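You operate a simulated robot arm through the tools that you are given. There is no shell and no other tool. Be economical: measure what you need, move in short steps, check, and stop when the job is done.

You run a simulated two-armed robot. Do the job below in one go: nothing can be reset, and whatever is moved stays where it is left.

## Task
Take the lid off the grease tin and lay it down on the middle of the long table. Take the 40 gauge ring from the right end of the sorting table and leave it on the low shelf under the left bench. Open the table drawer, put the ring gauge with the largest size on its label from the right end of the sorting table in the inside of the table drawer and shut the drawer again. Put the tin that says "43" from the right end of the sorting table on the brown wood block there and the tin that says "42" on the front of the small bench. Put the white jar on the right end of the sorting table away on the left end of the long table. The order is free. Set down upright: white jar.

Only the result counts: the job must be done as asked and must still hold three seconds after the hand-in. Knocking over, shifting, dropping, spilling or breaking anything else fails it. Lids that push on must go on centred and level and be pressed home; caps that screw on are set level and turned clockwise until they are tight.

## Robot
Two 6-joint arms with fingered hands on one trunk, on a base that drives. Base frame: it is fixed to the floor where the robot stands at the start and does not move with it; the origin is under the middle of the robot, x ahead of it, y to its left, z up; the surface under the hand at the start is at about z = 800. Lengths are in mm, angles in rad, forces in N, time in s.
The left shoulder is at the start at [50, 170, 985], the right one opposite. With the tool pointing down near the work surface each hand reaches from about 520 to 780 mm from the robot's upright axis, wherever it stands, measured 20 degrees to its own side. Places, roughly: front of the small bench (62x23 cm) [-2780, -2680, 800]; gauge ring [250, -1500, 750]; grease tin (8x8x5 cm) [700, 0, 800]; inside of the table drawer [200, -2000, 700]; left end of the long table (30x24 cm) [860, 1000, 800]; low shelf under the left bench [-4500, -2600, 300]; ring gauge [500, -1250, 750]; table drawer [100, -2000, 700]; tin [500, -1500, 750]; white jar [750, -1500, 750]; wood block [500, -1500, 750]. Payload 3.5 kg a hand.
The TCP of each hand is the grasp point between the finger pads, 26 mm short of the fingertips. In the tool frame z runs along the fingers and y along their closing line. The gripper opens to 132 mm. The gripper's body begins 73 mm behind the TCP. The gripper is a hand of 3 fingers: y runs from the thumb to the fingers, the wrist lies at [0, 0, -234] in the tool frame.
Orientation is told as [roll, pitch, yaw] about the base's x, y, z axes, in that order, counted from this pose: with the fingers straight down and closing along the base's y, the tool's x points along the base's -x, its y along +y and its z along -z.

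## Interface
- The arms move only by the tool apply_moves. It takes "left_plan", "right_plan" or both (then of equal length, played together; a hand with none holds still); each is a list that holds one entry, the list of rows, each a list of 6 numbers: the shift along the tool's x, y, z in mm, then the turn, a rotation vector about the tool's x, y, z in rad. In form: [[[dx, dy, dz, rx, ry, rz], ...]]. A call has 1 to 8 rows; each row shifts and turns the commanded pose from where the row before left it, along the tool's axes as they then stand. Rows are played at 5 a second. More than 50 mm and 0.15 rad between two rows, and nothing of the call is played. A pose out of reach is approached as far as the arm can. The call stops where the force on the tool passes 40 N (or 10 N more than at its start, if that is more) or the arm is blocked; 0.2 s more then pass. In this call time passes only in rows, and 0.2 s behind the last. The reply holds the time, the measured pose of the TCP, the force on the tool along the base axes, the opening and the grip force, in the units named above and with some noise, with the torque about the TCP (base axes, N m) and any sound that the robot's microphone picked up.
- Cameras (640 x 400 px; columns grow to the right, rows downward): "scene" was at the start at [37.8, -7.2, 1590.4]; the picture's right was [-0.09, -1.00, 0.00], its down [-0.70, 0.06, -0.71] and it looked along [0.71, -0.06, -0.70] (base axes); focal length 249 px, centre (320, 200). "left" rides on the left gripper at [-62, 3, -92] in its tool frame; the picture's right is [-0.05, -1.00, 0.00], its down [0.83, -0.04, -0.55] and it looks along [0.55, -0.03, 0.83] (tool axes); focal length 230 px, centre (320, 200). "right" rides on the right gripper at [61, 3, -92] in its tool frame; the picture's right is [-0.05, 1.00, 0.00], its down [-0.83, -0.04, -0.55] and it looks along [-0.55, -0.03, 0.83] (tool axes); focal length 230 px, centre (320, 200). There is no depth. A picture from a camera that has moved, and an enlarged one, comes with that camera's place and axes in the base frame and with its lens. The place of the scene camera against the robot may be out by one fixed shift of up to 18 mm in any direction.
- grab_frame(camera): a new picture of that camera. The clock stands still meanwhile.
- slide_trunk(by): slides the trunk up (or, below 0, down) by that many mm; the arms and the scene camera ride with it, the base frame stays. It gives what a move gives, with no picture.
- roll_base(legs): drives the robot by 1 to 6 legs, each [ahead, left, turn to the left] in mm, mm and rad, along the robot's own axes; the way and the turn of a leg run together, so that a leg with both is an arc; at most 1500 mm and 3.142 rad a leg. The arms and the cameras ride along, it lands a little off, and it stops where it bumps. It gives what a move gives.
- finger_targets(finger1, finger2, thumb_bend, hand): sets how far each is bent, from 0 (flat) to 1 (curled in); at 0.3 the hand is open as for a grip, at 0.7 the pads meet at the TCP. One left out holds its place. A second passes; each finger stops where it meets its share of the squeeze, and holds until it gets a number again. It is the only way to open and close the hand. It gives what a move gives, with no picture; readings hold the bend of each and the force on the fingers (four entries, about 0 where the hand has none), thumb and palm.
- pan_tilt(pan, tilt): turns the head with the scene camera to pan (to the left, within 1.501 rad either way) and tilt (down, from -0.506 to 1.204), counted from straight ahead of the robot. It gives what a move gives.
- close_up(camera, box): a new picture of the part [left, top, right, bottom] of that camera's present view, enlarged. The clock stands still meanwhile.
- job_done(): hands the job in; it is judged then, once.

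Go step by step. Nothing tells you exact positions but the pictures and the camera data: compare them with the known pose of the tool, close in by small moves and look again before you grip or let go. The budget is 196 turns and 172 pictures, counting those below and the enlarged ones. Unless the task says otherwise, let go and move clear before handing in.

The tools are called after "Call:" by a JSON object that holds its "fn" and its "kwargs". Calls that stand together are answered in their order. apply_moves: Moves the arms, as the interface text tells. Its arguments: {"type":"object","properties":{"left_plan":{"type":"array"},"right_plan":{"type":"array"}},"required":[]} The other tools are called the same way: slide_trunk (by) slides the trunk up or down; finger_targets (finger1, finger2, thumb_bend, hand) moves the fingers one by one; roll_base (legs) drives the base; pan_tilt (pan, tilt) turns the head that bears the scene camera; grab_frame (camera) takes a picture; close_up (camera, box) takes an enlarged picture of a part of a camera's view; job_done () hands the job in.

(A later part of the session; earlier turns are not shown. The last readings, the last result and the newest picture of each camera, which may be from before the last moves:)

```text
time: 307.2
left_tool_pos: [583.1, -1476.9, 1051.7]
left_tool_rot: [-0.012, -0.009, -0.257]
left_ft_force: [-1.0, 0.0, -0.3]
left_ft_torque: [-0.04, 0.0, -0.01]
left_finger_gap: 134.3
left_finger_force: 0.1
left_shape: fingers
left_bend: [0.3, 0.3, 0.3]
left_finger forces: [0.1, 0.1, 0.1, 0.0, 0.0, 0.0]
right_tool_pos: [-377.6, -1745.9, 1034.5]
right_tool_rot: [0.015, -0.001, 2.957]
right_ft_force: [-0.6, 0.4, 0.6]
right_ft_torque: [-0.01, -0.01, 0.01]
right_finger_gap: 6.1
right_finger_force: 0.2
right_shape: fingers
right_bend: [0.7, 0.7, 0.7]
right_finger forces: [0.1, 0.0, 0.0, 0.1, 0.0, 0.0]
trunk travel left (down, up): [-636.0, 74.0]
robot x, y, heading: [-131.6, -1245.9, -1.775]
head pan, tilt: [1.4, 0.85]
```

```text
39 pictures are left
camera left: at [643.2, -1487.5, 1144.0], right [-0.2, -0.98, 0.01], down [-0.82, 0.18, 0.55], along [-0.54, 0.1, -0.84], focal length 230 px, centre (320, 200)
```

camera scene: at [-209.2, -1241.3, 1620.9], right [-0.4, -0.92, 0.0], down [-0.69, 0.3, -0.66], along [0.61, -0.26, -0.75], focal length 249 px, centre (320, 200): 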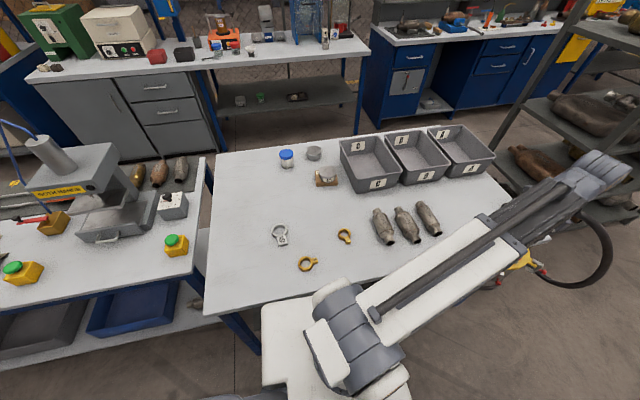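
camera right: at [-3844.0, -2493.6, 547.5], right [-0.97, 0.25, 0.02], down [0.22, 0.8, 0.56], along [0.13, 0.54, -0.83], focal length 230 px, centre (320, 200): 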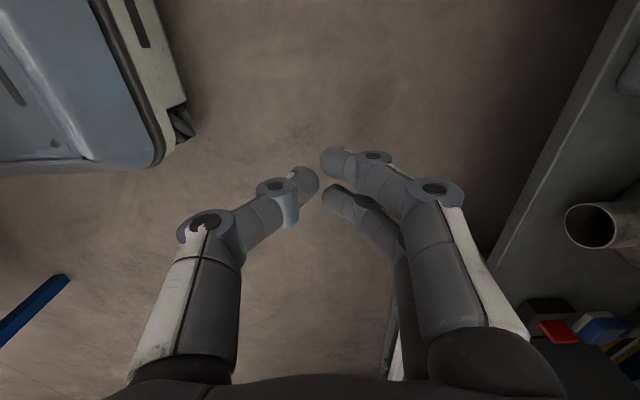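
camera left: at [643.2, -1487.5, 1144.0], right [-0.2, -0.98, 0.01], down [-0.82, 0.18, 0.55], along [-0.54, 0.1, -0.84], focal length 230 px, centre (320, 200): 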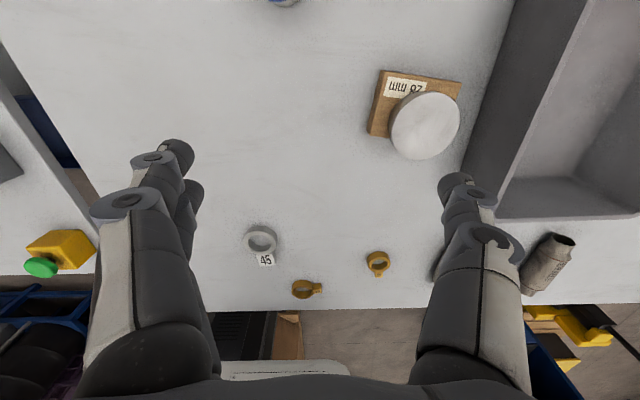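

I'll reach further out towards the jar and tilt the hand outward a little.

Call:
{"fn": "apply_moves", "kwargs": {"left_plan": [[[-38, 12.5, 10, 0, 0, 0], [-38, 12.5, 10, 0, 0, 0], [0, 0, 0, 0, -0.15, 0], [0, 0, 0, 0, -0.15, 0]]]}}

Call:
{"fn": "grab_frame", "kwargs": {"camera": "left"}}

Call:
{"fn": "close_up", "kwargs": {"camera": "scene", "box": [220, 100, 420, 225]}}

```text
time: 308.2
left_tool_pos: [662.6, -1472.5, 1030.4]
left_tool_rot: [-0.014, -0.311, -0.252]
left_ft_force: [-0.5, -0.3, -0.6]
left_ft_torque: [0.0, -0.01, 0.02]
left_finger_gap: 133.8
left_finger_force: 0.1
left_shape: fingers
left_bend: [0.3, 0.3, 0.3]
left_finger forces: [0.1, 0.0, 0.0, 0.0, 0.1, 0.0]
right_tool_pos: [-377.6, -1747.3, 1034.1]
right_tool_rot: [0.016, -0.002, 2.958]
right_ft_force: [0.3, 0.7, 0.2]
right_ft_torque: [-0.01, -0.02, 0.01]
right_finger_gap: 6.3
right_finger_force: 0.1
right_shape: fingers
right_bend: [0.7, 0.7, 0.7]
right_finger forces: [0.0, 0.0, 0.0, 0.1, 0.1, 0.0]
trunk travel left (down, up): [-636.0, 74.0]
robot x, y, heading: [-137.4, -1239.9, -1.763]
head pan, tilt: [1.4, 0.85]
```

```text
38 pictures are left
camera left: at [693.4, -1475.5, 1137.1], right [-0.21, -0.98, 0.03], down [-0.94, 0.21, 0.28], along [-0.28, 0.03, -0.96], focal length 230 px, centre (320, 200)
```

left: 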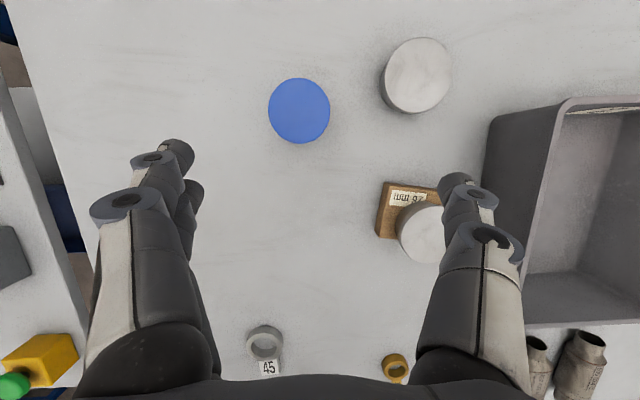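

```text
3.20 times, centred on (320, 162) of scene
camera zoom: at [-59.3, -1232.7, 1620.9], right [-0.36, -0.93, 0.0], down [-0.7, 0.27, -0.66], along [0.62, -0.24, -0.75], focal length 796 px, centre (320, 320)
```

zoom: 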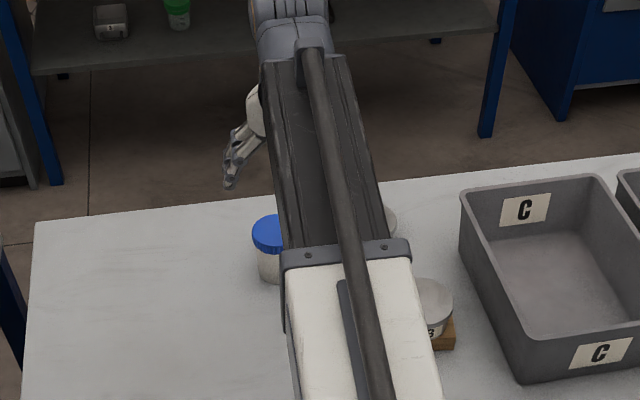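

The jar lid centres at about [720, -1468, 890] and the neighbouring tin leaves enough room. I'll preshape and align on the approach axis.

Call:
{"fn": "finger_targets", "kwargs": {"hand": "left", "finger1": 0.4, "finger2": 0.4, "thumb_bend": 0.4}}

Call:
{"fn": "apply_moves", "kwargs": {"left_plan": [[[2.2, 9.4, 36, 0, 0, 0], [2.2, 9.4, 36, 0, 0, 0]]]}}

Call:
{"fn": "grab_frame", "kwargs": {"camera": "left"}}

```text
time: 309.2
left_tool_pos: [663.7, -1471.8, 1029.9]
left_tool_rot: [-0.013, -0.31, -0.253]
left_ft_force: [-1.0, -0.7, 0.4]
left_ft_torque: [0.01, 0.02, 0.02]
left_finger_gap: 102.4
left_finger_force: 0.0
left_shape: fingers
left_bend: [0.4, 0.4, 0.4]
left_finger forces: [0.0, 0.0, 0.0, 0.0, 0.1, 0.1]
right_tool_pos: [-377.9, -1745.8, 1035.5]
right_tool_rot: [0.015, -0.002, 2.959]
right_ft_force: [-0.3, 0.6, -0.2]
right_ft_torque: [0.0, -0.04, 0.01]
right_finger_gap: 6.4
right_finger_force: 0.0
right_shape: fingers
right_bend: [0.7, 0.7, 0.7]
right_finger forces: [0.0, 0.1, 0.0, 0.0, 0.1, 0.0]
trunk travel left (down, up): [-636.0, 74.0]
robot x, y, heading: [-136.0, -1244.2, -1.769]
head pan, tilt: [1.4, 0.85]
```

```text
time: 309.8
left_tool_pos: [685.8, -1459.9, 961.8]
left_tool_rot: [-0.013, -0.308, -0.253]
left_ft_force: [-0.1, -0.6, 0.5]
left_ft_torque: [0.01, 0.02, 0.02]
left_finger_gap: 102.3
left_finger_force: 0.1
left_shape: fingers
left_bend: [0.4, 0.4, 0.4]
left_finger forces: [0.1, 0.0, 0.0, 0.0, 0.1, 0.1]
right_tool_pos: [-378.0, -1747.4, 1035.6]
right_tool_rot: [0.015, -0.001, 2.959]
right_ft_force: [0.5, 0.3, -1.0]
right_ft_torque: [0.01, -0.02, 0.03]
right_finger_gap: 6.2
right_finger_force: 0.0
right_shape: fingers
right_bend: [0.7, 0.7, 0.7]
right_finger forces: [0.0, 0.1, 0.0, 0.1, 0.1, 0.0]
trunk travel left (down, up): [-636.0, 74.0]
robot x, y, heading: [-136.1, -1246.5, -1.765]
head pan, tilt: [1.4, 0.85]
```

```text
36 pictures are left
camera left: at [716.4, -1463.2, 1068.4], right [-0.21, -0.98, 0.03], down [-0.94, 0.21, 0.28], along [-0.28, 0.03, -0.96], focal length 230 px, centre (320, 200)
```

left: 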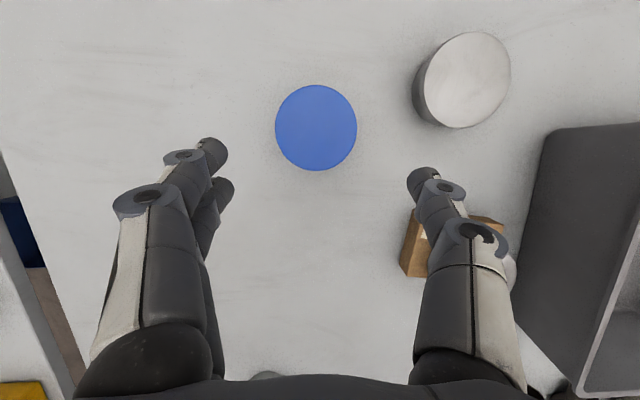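

The alignment is good. I'll approach along the tool axis.

Call:
{"fn": "apply_moves", "kwargs": {"left_plan": [[[0, 1, 30, 0, 0, 0], [0, 1, 30, 0, 0, 0], [0, 0, 30, 0, 0, 0], [0, 0, 27, 0, 0, 0]]]}}

Call:
{"fn": "grab_frame", "kwargs": {"camera": "left"}}

Call:
{"fn": "close_up", "kwargs": {"camera": "scene", "box": [220, 100, 420, 225]}}

```text
time: 310.8
left_tool_pos: [720.3, -1468.8, 850.1]
left_tool_rot: [-0.014, -0.31, -0.253]
left_ft_force: [-0.8, -0.6, 0.0]
left_ft_torque: [-0.01, -0.03, -0.01]
left_finger_gap: 102.4
left_finger_force: 0.0
left_shape: fingers
left_bend: [0.4, 0.4, 0.4]
left_finger forces: [0.0, 0.0, 0.1, 0.0, 0.1, 0.0]
right_tool_pos: [-378.0, -1745.7, 1036.4]
right_tool_rot: [0.017, -0.003, 2.957]
right_ft_force: [0.4, -0.2, 0.5]
right_ft_torque: [-0.01, -0.01, 0.0]
right_finger_gap: 6.2
right_finger_force: 0.1
right_shape: fingers
right_bend: [0.7, 0.7, 0.7]
right_finger forces: [0.0, 0.0, 0.1, 0.0, 0.0, 0.1]
trunk travel left (down, up): [-636.0, 74.0]
robot x, y, heading: [-135.9, -1244.6, -1.772]
head pan, tilt: [1.4, 0.85]
```

```text
35 pictures are left
camera left: at [752.7, -1471.2, 957.5], right [-0.21, -0.98, 0.03], down [-0.94, 0.21, 0.28], along [-0.28, 0.03, -0.96], focal length 230 px, centre (320, 200)
```

left: 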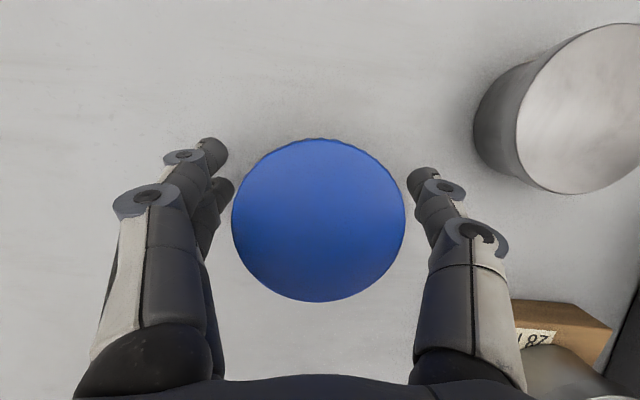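

```text
3.20 times, centred on (320, 162) of scene
camera zoom: at [-58.8, -1232.8, 1620.9], right [-0.36, -0.93, 0.0], down [-0.7, 0.27, -0.66], along [0.62, -0.24, -0.75], focal length 796 px, centre (320, 320)
```

zoom: 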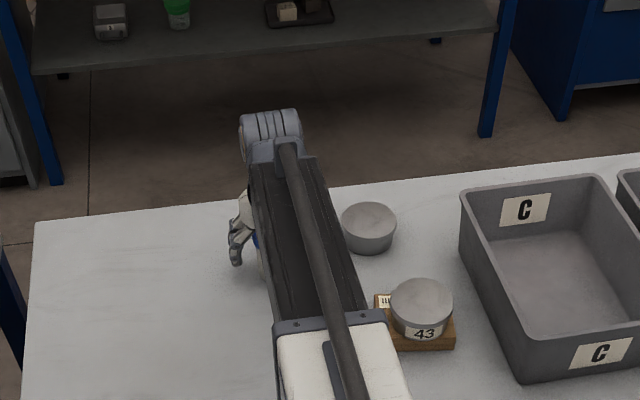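

The hand straddles the jar. I'll go a little lower and grip it.

Call:
{"fn": "apply_moves", "kwargs": {"left_plan": [[[3, 0, 9, 0, 0, 0]]]}}

Call:
{"fn": "finger_targets", "kwargs": {"hand": "left", "finger1": 0.7, "finger2": 0.7, "thumb_bend": 0.7}}

Call:
{"fn": "apply_moves", "kwargs": {"left_plan": [[[1.5, 0, -5, 0, 0, 0], [6, 0, -19, 0, 0, 0]]]}}

Call:
{"fn": "grab_frame", "kwargs": {"camera": "left"}}

```text
time: 311.2
left_tool_pos: [720.5, -1468.3, 841.1]
left_tool_rot: [-0.013, -0.307, -0.253]
left_ft_force: [0.6, -0.2, 0.0]
left_ft_torque: [0.01, -0.02, -0.02]
left_finger_gap: 102.3
left_finger_force: 0.1
left_shape: fingers
left_bend: [0.4, 0.4, 0.4]
left_finger forces: [0.1, 0.0, 0.0, 0.0, 0.0, 0.1]
right_tool_pos: [-378.7, -1746.7, 1036.6]
right_tool_rot: [0.016, -0.004, 2.958]
right_ft_force: [-1.0, -0.2, -0.4]
right_ft_torque: [0.0, -0.03, -0.02]
right_finger_gap: 6.3
right_finger_force: 0.1
right_shape: fingers
right_bend: [0.7, 0.7, 0.7]
right_finger forces: [0.0, 0.0, 0.1, 0.0, 0.1, 0.0]
trunk travel left (down, up): [-636.0, 74.0]
robot x, y, heading: [-137.7, -1246.1, -1.775]
head pan, tilt: [1.4, 0.85]
```

```text
time: 312.2
left_tool_pos: [720.1, -1467.6, 840.4]
left_tool_rot: [-0.013, -0.309, -0.253]
left_ft_force: [0.1, -1.4, 0.2]
left_ft_torque: [0.01, -0.01, -0.02]
left_finger_gap: 46.3
left_finger_force: 19.5
left_shape: fingers
left_bend: [0.58, 0.54, 0.61]
left_finger forces: [8.9, 10.5, 0.1, 0.1, 19.4, 0.1]
right_tool_pos: [-378.4, -1747.2, 1035.0]
right_tool_rot: [0.016, -0.002, 2.958]
right_ft_force: [0.7, -0.6, -0.9]
right_ft_torque: [-0.01, -0.04, 0.03]
right_finger_gap: 5.9
right_finger_force: 0.1
right_shape: fingers
right_bend: [0.7, 0.7, 0.7]
right_finger forces: [0.0, 0.1, 0.1, 0.0, 0.1, 0.0]
trunk travel left (down, up): [-636.0, 74.0]
robot x, y, heading: [-139.6, -1245.8, -1.769]
head pan, tilt: [1.4, 0.85]
```

```text
time: 312.8
left_tool_pos: [704.2, -1464.1, 860.3]
left_tool_rot: [-0.014, -0.308, -0.252]
left_ft_force: [0.8, -0.9, -0.4]
left_ft_torque: [-0.01, -0.02, -0.03]
left_finger_gap: 46.1
left_finger_force: 19.5
left_shape: fingers
left_bend: [0.58, 0.54, 0.61]
left_finger forces: [8.9, 10.6, 0.0, 0.0, 19.5, 0.0]
right_tool_pos: [-378.2, -1746.9, 1034.0]
right_tool_rot: [0.015, -0.002, 2.958]
right_ft_force: [0.4, -0.6, -0.3]
right_ft_torque: [0.02, 0.02, -0.01]
right_finger_gap: 5.7
right_finger_force: 0.1
right_shape: fingers
right_bend: [0.7, 0.7, 0.7]
right_finger forces: [0.0, 0.0, 0.0, 0.1, 0.0, 0.0]
trunk travel left (down, up): [-636.0, 74.0]
robot x, y, heading: [-134.8, -1243.1, -1.767]
head pan, tilt: [1.4, 0.85]
```

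```text
33 pictures are left
camera left: at [735.7, -1467.4, 968.3], right [-0.21, -0.98, 0.03], down [-0.94, 0.21, 0.28], along [-0.28, 0.03, -0.96], focal length 230 px, centre (320, 200)
```

left: 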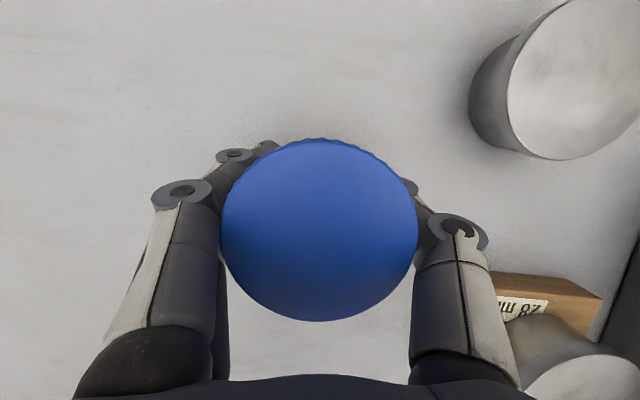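

The jar is held. I'll raise it, pull the arm in, back away from the table and drive along the aisle to the long table, then turn to look towards its left end.

Call:
{"fn": "apply_moves", "kwargs": {"left_plan": [[[-12.2, 0, -38, 0, 0, 0], [-12.2, 0, -38, 0, 0, 0], [-12.2, 0, -38, 0, 0, 0], [-12.2, 0, -38, 0, 0, 0], [35, 0, -11, 0, 0, 0], [35, 0, -11, 0, 0, 0], [35, 0, -11, 0, 0, 0], [35, 0, -11, 0, 0, 0]]]}}

Call:
{"fn": "roll_base", "kwargs": {"legs": [[0, -310, 0], [-1200, 0, 0], [0, 0, 1.57]]}}

Call:
{"fn": "pan_tilt", "kwargs": {"pan": 1.1, "tilt": 0.75}}

Call:
{"fn": "grab_frame", "kwargs": {"camera": "scene"}}

```text
time: 314.6
left_tool_pos: [564.4, -1424.6, 1018.0]
left_tool_rot: [-0.013, -0.308, -0.252]
left_ft_force: [0.1, 0.8, -1.5]
left_ft_torque: [0.0, -0.02, -0.03]
left_finger_gap: 46.2
left_finger_force: 19.3
left_shape: fingers
left_bend: [0.58, 0.54, 0.61]
left_finger forces: [8.9, 10.6, 0.0, 0.0, 19.5, 0.1]
right_tool_pos: [-378.1, -1745.8, 1034.7]
right_tool_rot: [0.016, 0.0, 2.957]
right_ft_force: [-0.4, -1.1, 0.0]
right_ft_torque: [0.01, 0.0, 0.02]
right_finger_gap: 6.1
right_finger_force: 0.0
right_shape: fingers
right_bend: [0.7, 0.7, 0.7]
right_finger forces: [0.1, 0.1, 0.0, 0.0, 0.1, 0.2]
trunk travel left (down, up): [-636.0, 74.0]
robot x, y, heading: [-137.6, -1244.1, -1.771]
head pan, tilt: [1.4, 0.85]
```

```text
time: 326.1
left_tool_pos: [10.1, 668.8, 1018.7]
left_tool_rot: [-0.012, -0.309, 1.269]
left_ft_force: [0.7, 1.0, -1.2]
left_ft_torque: [-0.01, -0.03, -0.04]
left_finger_gap: 46.2
left_finger_force: 19.3
left_shape: fingers
left_bend: [0.58, 0.54, 0.61]
left_finger forces: [9.0, 10.7, 0.0, 0.0, 19.4, 0.0]
right_tool_pos: [284.2, -288.8, 1035.4]
right_tool_rot: [0.016, -0.002, -1.803]
right_ft_force: [-0.4, 0.2, 0.4]
right_ft_torque: [0.01, 0.0, -0.01]
right_finger_gap: 6.0
right_finger_force: 0.1
right_shape: fingers
right_bend: [0.7, 0.7, 0.7]
right_finger forces: [0.0, 0.0, 0.0, 0.1, 0.2, 0.1]
trunk travel left (down, up): [-636.0, 74.0]
robot x, y, heading: [-203.9, -21.3, -0.248]
head pan, tilt: [1.4, 0.85]
```

```text
time: 326.9
left_tool_pos: [10.5, 669.2, 1019.1]
left_tool_rot: [-0.012, -0.308, 1.269]
left_ft_force: [0.1, -0.2, 0.0]
left_ft_torque: [-0.01, 0.0, -0.02]
left_finger_gap: 46.1
left_finger_force: 19.2
left_shape: fingers
left_bend: [0.58, 0.54, 0.61]
left_finger forces: [9.0, 10.5, 0.0, 0.1, 19.4, 0.0]
right_tool_pos: [285.0, -289.3, 1035.0]
right_tool_rot: [0.016, -0.001, -1.804]
right_ft_force: [-1.1, 0.6, 0.3]
right_ft_torque: [0.01, -0.05, -0.02]
right_finger_gap: 6.1
right_finger_force: 0.0
right_shape: fingers
right_bend: [0.7, 0.7, 0.7]
right_finger forces: [0.0, 0.0, 0.1, 0.0, 0.0, 0.1]
trunk travel left (down, up): [-636.0, 74.0]
robot x, y, heading: [-203.3, -25.4, -0.248]
head pan, tilt: [1.1, 0.75]
```

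```text
32 pictures are left
camera scene: at [-193.4, 49.8, 1628.8], right [0.75, -0.66, 0.0], down [-0.45, -0.51, -0.73], along [0.48, 0.55, -0.68], focal length 249 px, centre (320, 200)
```

scene: 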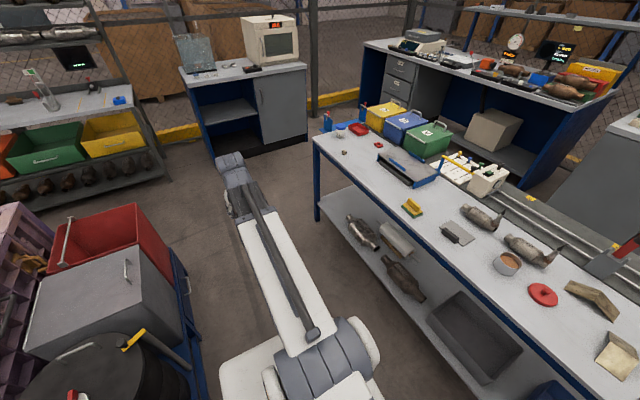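

I can see the left end of the long table with some small items, and carts to the left at x < -300. I'll zoom in for a free spot in the target region around [860, 1000].

Call:
{"fn": "close_up", "kwargs": {"camera": "scene", "box": [300, 95, 460, 195]}}

```text
4.00 times, centred on (380, 145) of scene
camera zoom: at [-193.4, 49.8, 1628.8], right [0.75, -0.66, 0.0], down [-0.45, -0.51, -0.73], along [0.48, 0.55, -0.68], focal length 995 px, centre (80, 420)
```

zoom: 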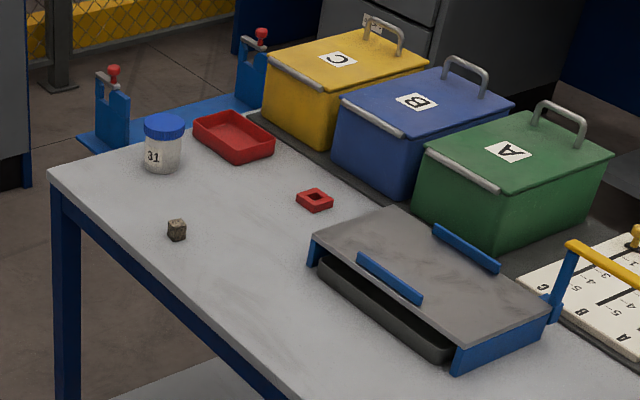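

There is already another jar (31), a cube, a red tray and a nut there, but the spot around [870, 985] is free. I'll swing the arm to the front, keeping the jar upright.

Call:
{"fn": "apply_moves", "kwargs": {"left_plan": [[[-3.5, -47.9, 1.1, 0.0264, 0, 0.0822], [-3.5, -47.9, 1.1, 0.0264, 0, 0.0822], [-3.5, -47.9, 1.1, 0.0264, 0, 0.0822], [-3.5, -47.9, 1.1, 0.0264, 0, 0.0822], [-3.5, -47.9, 1.1, 0.0264, 0, 0.0822], [-3.5, -47.9, 1.1, 0.0264, 0, 0.0822], [-3.5, -47.9, 1.1, 0.0264, 0, 0.0822], [-3.5, -47.9, 1.1, 0.0264, 0, 0.0822]]]}}

Call:
{"fn": "apply_moves", "kwargs": {"left_plan": [[[-3.5, -47.9, 1.1, 0.0264, 0, 0.0822], [-3.5, -47.9, 1.1, 0.0264, 0, 0.0822], [-3.5, -47.9, 1.1, 0.0264, 0, 0.0822], [-3.5, -47.9, 1.1, 0.0264, 0, 0.0822], [-3.5, -47.9, 1.1, 0.0264, 0, 0.0822], [-3.5, -47.9, 1.1, 0.0264, 0, 0.0822], [-3.5, -47.9, 1.1, 0.0264, 0, 0.0822], [-3.5, -47.9, 1.1, 0.0264, 0, 0.0822]]]}}

```text
time: 328.7
left_tool_pos: [334.9, 476.2, 1021.9]
left_tool_rot: [-0.011, -0.319, 0.576]
left_ft_force: [0.1, 0.2, -0.6]
left_ft_torque: [0.01, -0.01, 0.03]
left_finger_gap: 46.2
left_finger_force: 19.4
left_shape: fingers
left_bend: [0.58, 0.54, 0.61]
left_finger forces: [9.0, 10.5, 0.0, 0.0, 19.5, 0.1]
right_tool_pos: [285.2, -289.4, 1035.0]
right_tool_rot: [0.016, -0.002, -1.802]
right_ft_force: [-0.5, 0.3, -0.1]
right_ft_torque: [-0.02, 0.0, -0.02]
right_finger_gap: 6.1
right_finger_force: 0.0
right_shape: fingers
right_bend: [0.7, 0.7, 0.7]
right_finger forces: [0.1, 0.0, 0.0, 0.0, 0.0, 0.1]
trunk travel left (down, up): [-636.0, 74.0]
robot x, y, heading: [-205.4, -18.7, -0.251]
head pan, tilt: [1.1, 0.75]
```

```text
time: 330.5
left_tool_pos: [463.3, 120.8, 1027.3]
left_tool_rot: [-0.004, -0.322, -0.117]
left_ft_force: [0.8, -0.6, -1.2]
left_ft_torque: [0.02, -0.01, 0.01]
left_finger_gap: 45.9
left_finger_force: 19.7
left_shape: fingers
left_bend: [0.58, 0.54, 0.61]
left_finger forces: [9.0, 10.5, 0.0, 0.0, 19.3, 0.1]
right_tool_pos: [285.2, -287.8, 1035.5]
right_tool_rot: [0.016, -0.001, -1.805]
right_ft_force: [-0.3, 0.2, -0.8]
right_ft_torque: [-0.03, 0.0, -0.02]
right_finger_gap: 6.1
right_finger_force: 0.1
right_shape: fingers
right_bend: [0.7, 0.7, 0.7]
right_finger forces: [0.0, 0.1, 0.1, 0.1, 0.0, 0.1]
trunk travel left (down, up): [-636.0, 74.0]
robot x, y, heading: [-204.3, -22.6, -0.243]
head pan, tilt: [1.1, 0.75]
```

The jar is still firmly held. I'll strafe along the long table to its left end and approach.

Call:
{"fn": "roll_base", "kwargs": {"legs": [[0, 938, 0], [150, 0, 0]]}}

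Call:
{"fn": "pan_tilt", "kwargs": {"pan": 0.35, "tilt": 0.9}}

Call:
{"fn": "grab_frame", "kwargs": {"camera": "scene"}}

Call:
{"fn": "grab_frame", "kwargs": {"camera": "left"}}

```text
time: 336.3
left_tool_pos: [839.0, 985.2, 1026.1]
left_tool_rot: [-0.005, -0.321, -0.118]
left_ft_force: [1.2, 0.7, -0.5]
left_ft_torque: [0.0, -0.03, 0.0]
left_finger_gap: 45.9
left_finger_force: 19.2
left_shape: fingers
left_bend: [0.58, 0.54, 0.61]
left_finger forces: [9.0, 10.4, 0.1, 0.0, 19.5, 0.1]
right_tool_pos: [659.4, 576.4, 1035.8]
right_tool_rot: [0.014, -0.002, -1.808]
right_ft_force: [0.9, 0.0, 0.0]
right_ft_torque: [-0.01, 0.01, 0.0]
right_finger_gap: 6.1
right_finger_force: 0.1
right_shape: fingers
right_bend: [0.7, 0.7, 0.7]
right_finger forces: [0.0, 0.0, 0.0, 0.1, 0.1, 0.0]
trunk travel left (down, up): [-636.0, 74.0]
robot x, y, heading: [171.3, 845.4, -0.254]
head pan, tilt: [1.1, 0.75]
```

```text
time: 337.4
left_tool_pos: [839.2, 986.6, 1026.8]
left_tool_rot: [-0.004, -0.321, -0.12]
left_ft_force: [0.6, 0.6, -1.4]
left_ft_torque: [0.01, 0.0, 0.02]
left_finger_gap: 46.0
left_finger_force: 19.3
left_shape: fingers
left_bend: [0.58, 0.54, 0.61]
left_finger forces: [9.0, 10.4, 0.1, 0.1, 19.4, 0.1]
right_tool_pos: [659.3, 575.8, 1036.1]
right_tool_rot: [0.018, -0.001, -1.809]
right_ft_force: [0.3, 0.4, -0.2]
right_ft_torque: [0.01, -0.01, 0.03]
right_finger_gap: 6.3
right_finger_force: 0.0
right_shape: fingers
right_bend: [0.7, 0.7, 0.7]
right_finger forces: [0.0, 0.1, 0.0, 0.0, 0.0, 0.0]
trunk travel left (down, up): [-636.0, 74.0]
robot x, y, heading: [169.3, 845.2, -0.252]
head pan, tilt: [0.351, 0.901]
```

```text
30 pictures are left
camera scene: at [202.7, 862.3, 1617.0], right [0.1, -0.99, 0.0], down [-0.78, -0.08, -0.62], along [0.62, 0.06, -0.78], focal length 249 px, centre (320, 200)
```

scene: 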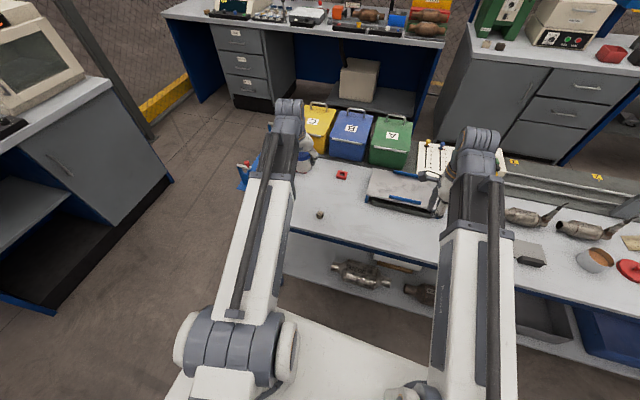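

```text
29 pictures are left
camera left: at [868.4, 987.2, 1133.9], right [-0.07, -1.0, 0.02], down [-0.96, 0.07, 0.26], along [-0.26, 0.0, -0.96], focal length 230 px, centre (320, 200)
```

left: 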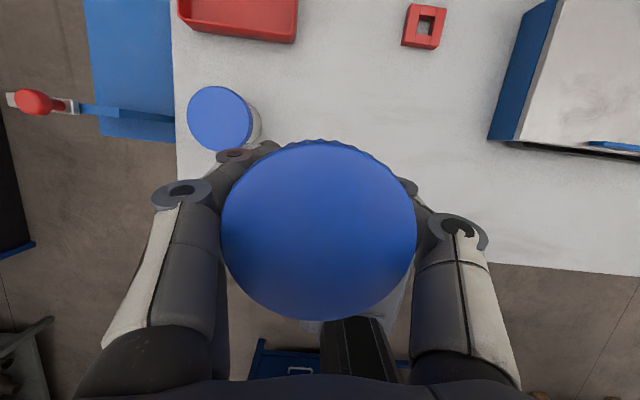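

The target spot beside jar 31 is clear; I'll aim for about [868, 965]. I'll align, restore the exact grip tilt and descend partway.

Call:
{"fn": "apply_moves", "kwargs": {"left_plan": [[[-29.8, -18, 9.9, 0, 0.013, 0], [11, 0, 33.2, 0, 0, 0], [11, 0, 33.2, 0, 0, 0], [11, 0, 33.2, 0, 0, 0], [8, 0, 24, 0, 0, 0]]]}}

Call:
{"fn": "grab_frame", "kwargs": {"camera": "left"}}

Call:
{"fn": "close_up", "kwargs": {"camera": "scene", "box": [220, 90, 420, 240]}}

```text
time: 338.6
left_tool_pos: [866.6, 964.3, 895.8]
left_tool_rot: [-0.005, -0.309, -0.12]
left_ft_force: [-0.2, 0.6, -1.4]
left_ft_torque: [0.03, 0.04, 0.01]
left_finger_gap: 45.7
left_finger_force: 19.5
left_shape: fingers
left_bend: [0.58, 0.54, 0.61]
left_finger forces: [9.0, 10.5, 0.1, 0.1, 19.3, 0.0]
right_tool_pos: [659.5, 576.7, 1035.1]
right_tool_rot: [0.016, 0.0, -1.808]
right_ft_force: [-0.5, 0.6, 0.0]
right_ft_torque: [-0.02, 0.0, 0.01]
right_finger_gap: 6.1
right_finger_force: 0.0
right_shape: fingers
right_bend: [0.7, 0.7, 0.7]
right_finger forces: [0.1, 0.1, 0.1, 0.0, 0.0, 0.0]
trunk travel left (down, up): [-636.0, 74.0]
robot x, y, heading: [167.5, 844.6, -0.248]
head pan, tilt: [0.351, 0.901]
```

```text
28 pictures are left
camera left: at [897.7, 964.6, 1002.0], right [-0.07, -1.0, 0.02], down [-0.96, 0.07, 0.28], along [-0.28, 0.0, -0.96], focal length 230 px, centre (320, 200)
```

left: 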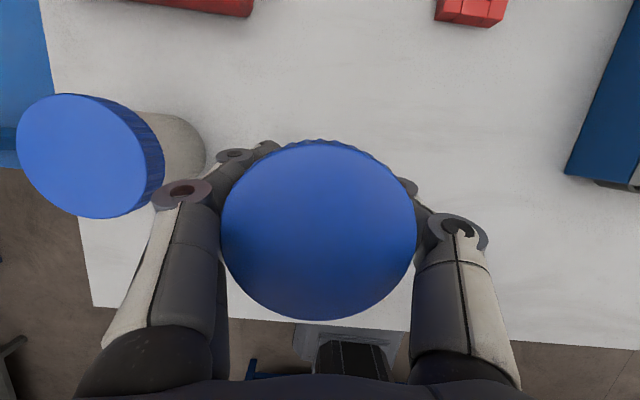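

```text
2.67 times, centred on (320, 165) of scene
camera zoom: at [202.7, 862.3, 1617.0], right [0.1, -0.99, 0.0], down [-0.78, -0.08, -0.62], along [0.62, 0.06, -0.78], focal length 664 px, centre (320, 293)
```

zoom: 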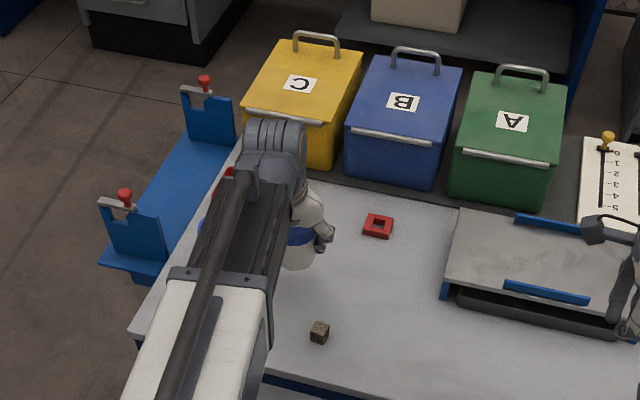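

Jar 31 is close to the finger knuckle, so I'll shift 15 mm away from it and lower to just above the table.

Call:
{"fn": "apply_moves", "kwargs": {"left_plan": [[[0, -15, 0, 0, 0, 0], [6, 0, 19, 0, 0, 0], [4.6, 0, 14.3, 0, 0, 0], [2.1, 0, 6.7, 0, 0, 0]]]}}

Call:
{"fn": "grab_frame", "kwargs": {"camera": "left"}}

Call:
{"fn": "close_up", "kwargs": {"camera": "scene", "box": [220, 90, 420, 240]}}

```text
time: 339.6
left_tool_pos: [865.4, 950.4, 854.1]
left_tool_rot: [-0.006, -0.307, -0.119]
left_ft_force: [0.4, -0.6, -1.5]
left_ft_torque: [-0.01, -0.01, -0.05]
left_finger_gap: 45.8
left_finger_force: 19.9
left_shape: fingers
left_bend: [0.58, 0.54, 0.61]
left_finger forces: [9.0, 10.6, 0.0, 0.1, 19.4, 0.1]
right_tool_pos: [659.8, 575.7, 1034.7]
right_tool_rot: [0.016, -0.002, -1.808]
right_ft_force: [0.0, -1.2, 0.5]
right_ft_torque: [0.0, 0.02, -0.01]
right_finger_gap: 6.0
right_finger_force: 0.1
right_shape: fingers
right_bend: [0.7, 0.7, 0.7]
right_finger forces: [0.0, 0.1, 0.0, 0.0, 0.1, 0.1]
trunk travel left (down, up): [-636.0, 74.0]
robot x, y, heading: [169.3, 846.1, -0.25]
head pan, tilt: [0.351, 0.901]
```

```text
26 pictures are left
camera left: at [895.9, 950.0, 960.5], right [-0.07, -1.0, 0.02], down [-0.96, 0.07, 0.28], along [-0.28, 0.0, -0.96], focal length 230 px, centre (320, 200)
```

left: 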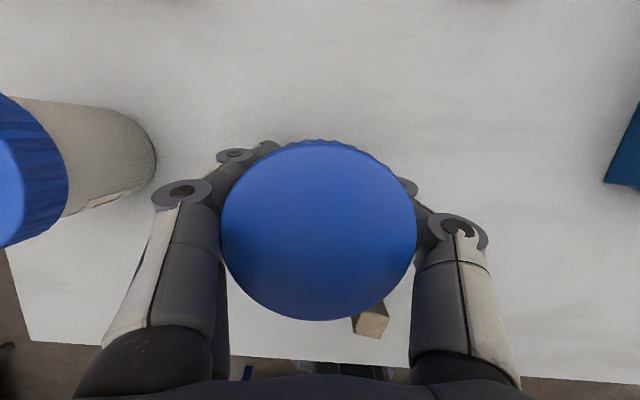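

```text
2.67 times, centred on (320, 165) of scene
camera zoom: at [202.7, 862.2, 1617.0], right [0.1, -0.99, 0.0], down [-0.78, -0.08, -0.62], along [0.62, 0.06, -0.78], focal length 664 px, centre (320, 293)
```

zoom: 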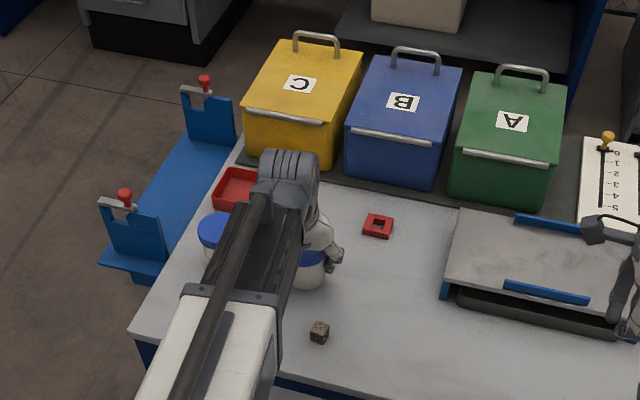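

Call:
{"fn": "apply_moves", "kwargs": {"left_plan": [[[0.9, 0, 2.9, 0, 0, 0], [0.9, 0, 2.9, 0, 0, 0], [0.6, 0, 1.9, 0, 0, 0], [0.6, 0, 1.9, 0, 0, 0]]]}}

```text
time: 340.6
left_tool_pos: [865.8, 948.8, 843.7]
left_tool_rot: [-0.005, -0.309, -0.118]
left_ft_force: [-0.1, -0.3, -1.0]
left_ft_torque: [-0.02, 0.01, 0.0]
left_finger_gap: 45.9
left_finger_force: 19.3
left_shape: fingers
left_bend: [0.58, 0.54, 0.61]
left_finger forces: [9.0, 10.4, 0.0, 0.0, 19.4, 0.0]
right_tool_pos: [659.5, 577.0, 1034.6]
right_tool_rot: [0.018, 0.0, -1.808]
right_ft_force: [-0.4, -1.4, -0.7]
right_ft_torque: [0.01, 0.01, 0.02]
right_finger_gap: 6.0
right_finger_force: 0.2
right_shape: fingers
right_bend: [0.7, 0.7, 0.7]
right_finger forces: [0.1, 0.0, 0.1, 0.1, 0.0, 0.0]
trunk travel left (down, up): [-636.0, 74.0]
robot x, y, heading: [170.7, 845.1, -0.253]
head pan, tilt: [0.351, 0.901]
```

Call:
{"fn": "apply_moves", "kwargs": {"left_plan": [[[0.6, 0, 1.9, 0, 0, 0], [0.6, 0, 1.9, 0, 0, 0]]]}}

```text
time: 341.2
left_tool_pos: [865.4, 949.4, 840.9]
left_tool_rot: [-0.007, -0.31, -0.121]
left_ft_force: [-0.2, 0.0, 0.6]
left_ft_torque: [0.0, 0.02, 0.02]
left_finger_gap: 45.9
left_finger_force: 19.0
left_shape: fingers
left_bend: [0.58, 0.54, 0.61]
left_finger forces: [9.0, 10.4, 0.0, 0.1, 19.4, 0.0]
right_tool_pos: [659.1, 575.8, 1036.5]
right_tool_rot: [0.016, -0.001, -1.808]
right_ft_force: [0.3, -1.1, 0.2]
right_ft_torque: [-0.01, 0.03, 0.0]
right_finger_gap: 6.0
right_finger_force: 0.1
right_shape: fingers
right_bend: [0.7, 0.7, 0.7]
right_finger forces: [0.0, 0.0, 0.0, 0.1, 0.0, 0.0]
trunk travel left (down, up): [-636.0, 74.0]
robot x, y, heading: [168.8, 845.7, -0.251]
head pan, tilt: [0.351, 0.901]
```

Call:
{"fn": "apply_moves", "kwargs": {"left_plan": [[[0.4, 0, 1.2, 0, 0, 0], [0.4, 0, 1.2, 0, 0, 0]]]}}

```text
time: 341.8
left_tool_pos: [864.2, 949.7, 839.5]
left_tool_rot: [-0.004, -0.314, -0.118]
left_ft_force: [-0.3, -0.8, 8.2]
left_ft_torque: [0.06, -0.02, -0.01]
left_finger_gap: 45.8
left_finger_force: 20.3
left_shape: fingers
left_bend: [0.58, 0.55, 0.61]
left_finger forces: [9.3, 10.4, 0.1, 0.0, 20.4, 0.1]
right_tool_pos: [659.1, 576.6, 1036.5]
right_tool_rot: [0.015, 0.0, -1.809]
right_ft_force: [0.0, -0.1, 0.1]
right_ft_torque: [0.02, 0.01, 0.04]
right_finger_gap: 6.0
right_finger_force: 0.0
right_shape: fingers
right_bend: [0.7, 0.7, 0.7]
right_finger forces: [0.0, 0.1, 0.0, 0.0, 0.1, 0.0]
trunk travel left (down, up): [-636.0, 74.0]
robot x, y, heading: [168.2, 846.8, -0.251]
head pan, tilt: [0.351, 0.901]
```

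The jar bears lightly on the table. I'll open the fingers a little and check that it stands.

Call:
{"fn": "finger_targets", "kwargs": {"hand": "left", "finger1": 0.45, "finger2": 0.45, "thumb_bend": 0.45}}

Call:
{"fn": "grab_frame", "kwargs": {"camera": "left"}}

```text
time: 342.8
left_tool_pos: [864.4, 949.7, 838.9]
left_tool_rot: [-0.004, -0.309, -0.118]
left_ft_force: [0.7, 0.0, -0.4]
left_ft_torque: [-0.03, 0.0, 0.0]
left_finger_gap: 84.0
left_finger_force: 0.0
left_shape: fingers
left_bend: [0.45, 0.45, 0.45]
left_finger forces: [0.0, 0.0, 0.1, 0.0, 0.0, 0.1]
right_tool_pos: [660.1, 576.7, 1034.8]
right_tool_rot: [0.016, -0.002, -1.807]
right_ft_force: [-0.8, 0.6, 0.0]
right_ft_torque: [-0.03, -0.02, -0.01]
right_finger_gap: 6.3
right_finger_force: 0.2
right_shape: fingers
right_bend: [0.7, 0.7, 0.7]
right_finger forces: [0.0, 0.1, 0.1, 0.0, 0.0, 0.1]
trunk travel left (down, up): [-636.0, 74.0]
robot x, y, heading: [169.8, 838.5, -0.247]
head pan, tilt: [0.351, 0.901]
```

```text
24 pictures are left
camera left: at [895.7, 950.1, 945.2], right [-0.07, -1.0, 0.02], down [-0.96, 0.07, 0.28], along [-0.28, 0.0, -0.96], focal length 230 px, centre (320, 200)
```

left: 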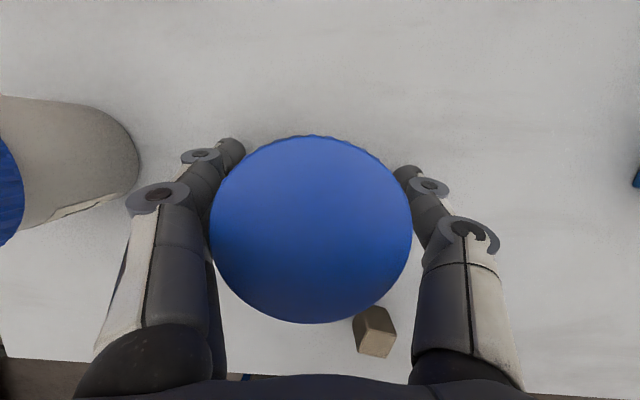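

The jar stands on its own. I'll withdraw along the tool axis.

Call:
{"fn": "apply_moves", "kwargs": {"left_plan": [[[0, 3, -10, 0, 0, 0], [0, 0, -30, 0, 0, 0], [0, 0, -40, 0, 0, 0], [0, 0, -45, 0, 0, 0], [0, 0, -45, 0, 0, 0]]]}}

Call:
{"fn": "grab_frame", "kwargs": {"camera": "left"}}

Call:
{"fn": "close_up", "kwargs": {"camera": "scene", "box": [220, 90, 420, 240]}}

```text
time: 344.0
left_tool_pos: [814.4, 957.9, 1000.7]
left_tool_rot: [-0.004, -0.308, -0.119]
left_ft_force: [-0.2, -0.1, -0.3]
left_ft_torque: [0.0, 0.04, 0.0]
left_finger_gap: 83.9
left_finger_force: 0.1
left_shape: fingers
left_bend: [0.45, 0.45, 0.45]
left_finger forces: [0.1, 0.1, 0.0, 0.0, 0.0, 0.0]
right_tool_pos: [659.8, 576.4, 1036.0]
right_tool_rot: [0.016, -0.002, -1.808]
right_ft_force: [-0.2, 0.3, 0.2]
right_ft_torque: [-0.03, -0.01, 0.04]
right_finger_gap: 6.3
right_finger_force: 0.0
right_shape: fingers
right_bend: [0.7, 0.7, 0.7]
right_finger forces: [0.0, 0.0, 0.0, 0.0, 0.0, 0.1]
trunk travel left (down, up): [-636.0, 74.0]
robot x, y, heading: [169.4, 847.7, -0.251]
head pan, tilt: [0.351, 0.901]
```

```text
23 pictures are left
camera left: at [845.1, 958.4, 1107.6], right [-0.07, -1.0, 0.02], down [-0.96, 0.07, 0.28], along [-0.28, 0.0, -0.96], focal length 230 px, centre (320, 200)
```

left: 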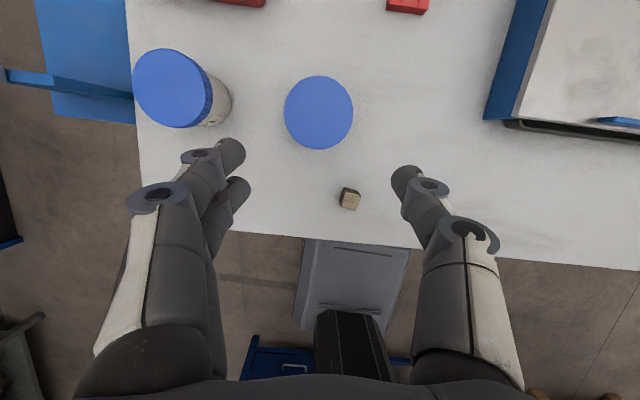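

```text
2.67 times, centred on (320, 165) of scene
camera zoom: at [202.3, 862.2, 1616.9], right [0.1, -0.99, 0.0], down [-0.78, -0.08, -0.62], along [0.62, 0.06, -0.78], focal length 664 px, centre (320, 293)
```

zoom: 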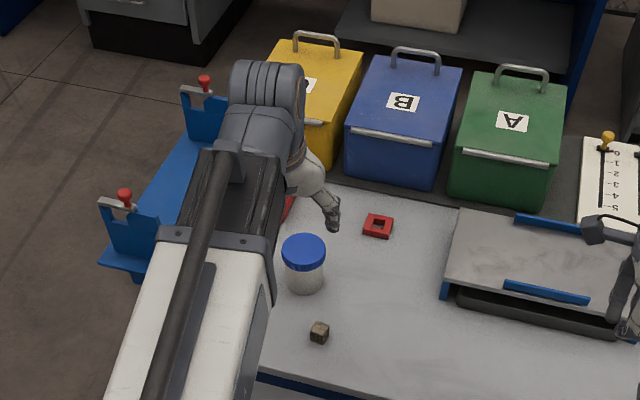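

The jar stands upright in the target area. For robustness, I'd like the grease-tin lid nearer the table's true middle: it lies about 250 mm off centre. I'll drive back there and move it to a free spot near [599, 90].

Call:
{"fn": "roll_base", "kwargs": {"legs": [[-100, 0, 0], [0, -924, 0], [160, 0, 0], [0, 0, 0.06]]}}

Call:
{"fn": "apply_moves", "kwargs": {"left_plan": [[[0, 0, 0, 0, 0.15, 0], [0, 0, 0, 0, 0.158, 0]]]}}

Call:
{"fn": "pan_tilt", "kwargs": {"pan": 0.1, "tilt": 0.85}}

Call:
{"fn": "grab_frame", "kwargs": {"camera": "scene"}}

Call:
{"fn": "grab_frame", "kwargs": {"camera": "left"}}

```text
time: 351.1
left_tool_pos: [635.1, 88.1, 1000.7]
left_tool_rot: [-0.007, -0.308, -0.059]
left_ft_force: [0.2, 0.5, 0.9]
left_ft_torque: [-0.04, -0.01, -0.02]
left_finger_gap: 84.0
left_finger_force: 0.0
left_shape: fingers
left_bend: [0.45, 0.45, 0.45]
left_finger forces: [0.0, 0.0, 0.0, 0.0, 0.2, 0.1]
right_tool_pos: [503.1, -302.0, 1036.0]
right_tool_rot: [0.017, -0.001, -1.747]
right_ft_force: [-1.2, -0.2, -0.1]
right_ft_torque: [-0.01, 0.02, 0.0]
right_finger_gap: 6.3
right_finger_force: 0.1
right_shape: fingers
right_bend: [0.7, 0.7, 0.7]
right_finger forces: [0.0, 0.1, 0.0, 0.1, 0.0, 0.0]
trunk travel left (down, up): [-636.0, 74.0]
robot x, y, heading: [-2.1, -64.5, -0.189]
head pan, tilt: [0.351, 0.901]
```

```text
refused: row 2 steps farther than a row can; nothing moved
```

```text
time: 351.8
left_tool_pos: [636.4, 88.0, 1001.6]
left_tool_rot: [-0.005, -0.308, -0.058]
left_ft_force: [-0.2, -0.7, 0.5]
left_ft_torque: [-0.02, 0.0, 0.01]
left_finger_gap: 84.2
left_finger_force: 0.1
left_shape: fingers
left_bend: [0.45, 0.45, 0.45]
left_finger forces: [0.0, 0.1, 0.0, 0.1, 0.1, 0.1]
right_tool_pos: [503.9, -302.4, 1035.9]
right_tool_rot: [0.016, -0.002, -1.745]
right_ft_force: [-0.7, 0.0, 0.3]
right_ft_torque: [-0.01, 0.01, -0.02]
right_finger_gap: 6.2
right_finger_force: 0.1
right_shape: fingers
right_bend: [0.7, 0.7, 0.7]
right_finger forces: [0.0, 0.0, 0.0, 0.0, 0.0, 0.1]
trunk travel left (down, up): [-636.0, 74.0]
robot x, y, heading: [1.2, -66.4, -0.191]
head pan, tilt: [0.099, 0.85]
```

```text
21 pictures are left
camera scene: at [33.7, -63.8, 1620.8], right [-0.09, -1.0, 0.0], down [-0.75, 0.07, -0.66], along [0.66, -0.06, -0.75], focal length 249 px, centre (320, 200)
```

scene: 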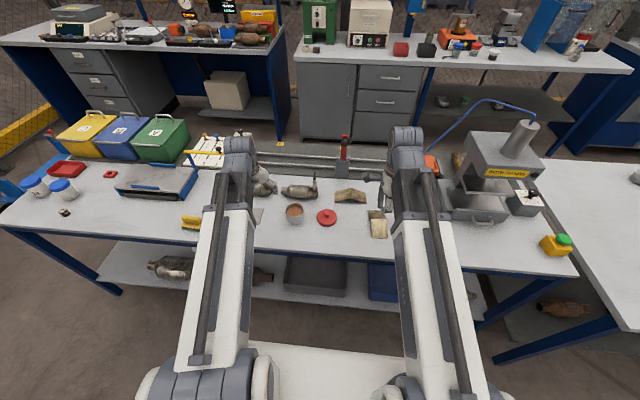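

```text
20 pictures are left
camera left: at [666.4, 90.0, 1107.3], right [-0.01, -1.0, 0.02], down [-0.96, 0.02, 0.28], along [-0.28, -0.02, -0.96], focal length 230 px, centre (320, 200)
```

left: 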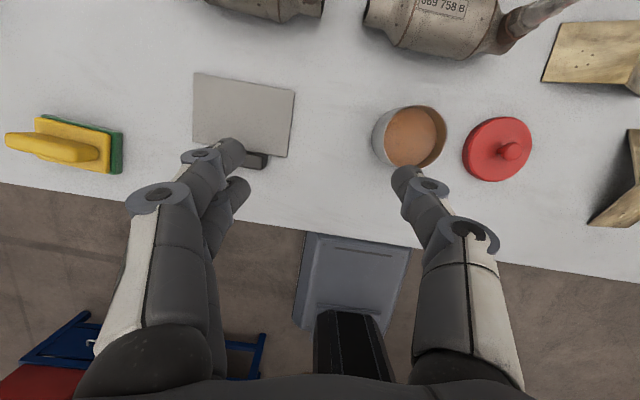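

The lid's knob is at about [641, -154]. I'll untilt the hand, move over it and lower to just above it.

Call:
{"fn": "apply_moves", "kwargs": {"left_plan": [[[0, 0, 0, 0, 0.149, 0], [0, 0, 0, 0, 0.149, 0], [-3.8, -48.2, 0, 0, 0, 0], [-3.8, -48.2, 0, 0, 0, 0], [-3.8, -48.2, 0, 0, 0, 0], [-3.8, -48.2, 0, 0, 0, 0], [-3.8, -48.2, 0, 0, 0, 0], [0, 0, 45, 0, 0, 0]]]}}

Call:
{"fn": "finger_targets", "kwargs": {"hand": "left", "finger1": 0.5, "finger2": 0.5, "thumb_bend": 0.5}}

Call:
{"fn": "grab_frame", "kwargs": {"camera": "left"}}

```text
time: 353.6
left_tool_pos: [639.9, -152.4, 956.2]
left_tool_rot: [-0.006, -0.013, -0.06]
left_ft_force: [0.6, -0.1, -1.0]
left_ft_torque: [0.01, -0.02, -0.01]
left_finger_gap: 84.1
left_finger_force: 0.0
left_shape: fingers
left_bend: [0.45, 0.45, 0.45]
left_finger forces: [0.1, 0.0, 0.0, 0.1, 0.0, 0.0]
right_tool_pos: [504.0, -302.2, 1035.8]
right_tool_rot: [0.015, -0.002, -1.749]
right_ft_force: [0.3, 0.3, -0.3]
right_ft_torque: [0.01, -0.04, -0.01]
right_finger_gap: 6.0
right_finger_force: 0.2
right_shape: fingers
right_bend: [0.7, 0.7, 0.7]
right_finger forces: [0.1, 0.0, 0.1, 0.0, 0.0, 0.1]
trunk travel left (down, up): [-636.0, 74.0]
robot x, y, heading: [-1.0, -64.9, -0.188]
head pan, tilt: [0.099, 0.85]
```

```text
time: 354.6
left_tool_pos: [638.8, -151.0, 957.5]
left_tool_rot: [-0.004, -0.012, -0.059]
left_ft_force: [1.1, 0.1, 0.1]
left_ft_torque: [-0.02, -0.01, 0.01]
left_finger_gap: 68.7
left_finger_force: 0.1
left_shape: fingers
left_bend: [0.5, 0.5, 0.5]
left_finger forces: [0.0, 0.0, 0.0, 0.0, 0.1, 0.0]
right_tool_pos: [503.8, -302.4, 1034.8]
right_tool_rot: [0.014, -0.003, -1.747]
right_ft_force: [-0.8, -0.5, -0.2]
right_ft_torque: [0.01, -0.02, -0.03]
right_finger_gap: 6.1
right_finger_force: 0.1
right_shape: fingers
right_bend: [0.7, 0.7, 0.7]
right_finger forces: [0.0, 0.0, 0.0, 0.0, 0.1, 0.0]
trunk travel left (down, up): [-636.0, 74.0]
robot x, y, heading: [-2.8, -65.0, -0.186]
head pan, tilt: [0.099, 0.85]
```

```text
19 pictures are left
camera left: at [700.7, -151.5, 1049.4], right [-0.01, -1.0, 0.0], down [-0.84, 0.01, 0.55], along [-0.55, 0.0, -0.84], focal length 230 px, centre (320, 200)
```

left: 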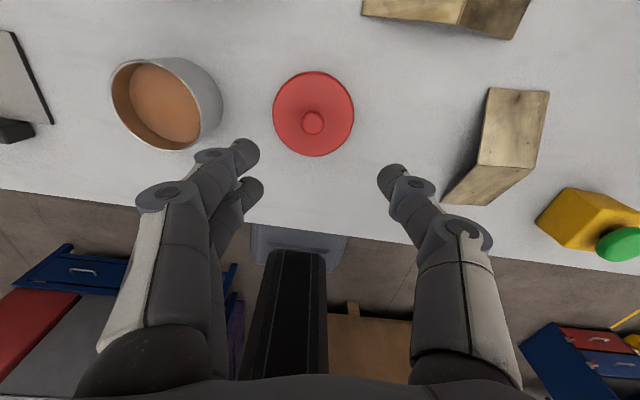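

Call:
{"fn": "apply_moves", "kwargs": {"left_plan": [[[-3.9, 5.6, 35, 0, 0, 0], [0, 0, 35, 0, 0, 0], [0, 0, 25, 0, 0, 0], [0, 0, 11, 0, 0, 0]]]}}

Call:
{"fn": "grab_frame", "kwargs": {"camera": "left"}}

```text
time: 355.6
left_tool_pos: [647.8, -148.7, 849.7]
left_tool_rot: [-0.004, -0.011, -0.059]
left_ft_force: [0.2, 0.4, -0.2]
left_ft_torque: [-0.01, 0.0, -0.02]
left_finger_gap: 68.3
left_finger_force: 0.1
left_shape: fingers
left_bend: [0.5, 0.5, 0.5]
left_finger forces: [0.0, 0.0, 0.0, 0.0, 0.0, 0.0]
right_tool_pos: [504.8, -303.2, 1036.3]
right_tool_rot: [0.015, -0.001, -1.748]
right_ft_force: [0.0, 0.2, 0.4]
right_ft_torque: [-0.02, 0.0, 0.01]
right_finger_gap: 6.0
right_finger_force: 0.0
right_shape: fingers
right_bend: [0.7, 0.7, 0.7]
right_finger forces: [0.0, 0.0, 0.1, 0.1, 0.0, 0.1]
trunk travel left (down, up): [-636.0, 74.0]
robot x, y, heading: [-3.8, -60.7, -0.189]
head pan, tilt: [0.099, 0.85]
```

```text
18 pictures are left
camera left: at [707.6, -148.4, 943.3], right [-0.01, -1.0, 0.0], down [-0.84, 0.01, 0.55], along [-0.55, 0.0, -0.84], focal length 230 px, centre (320, 200)
```

left: 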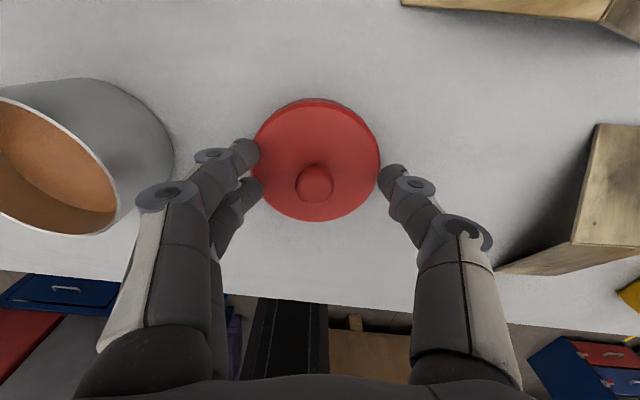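

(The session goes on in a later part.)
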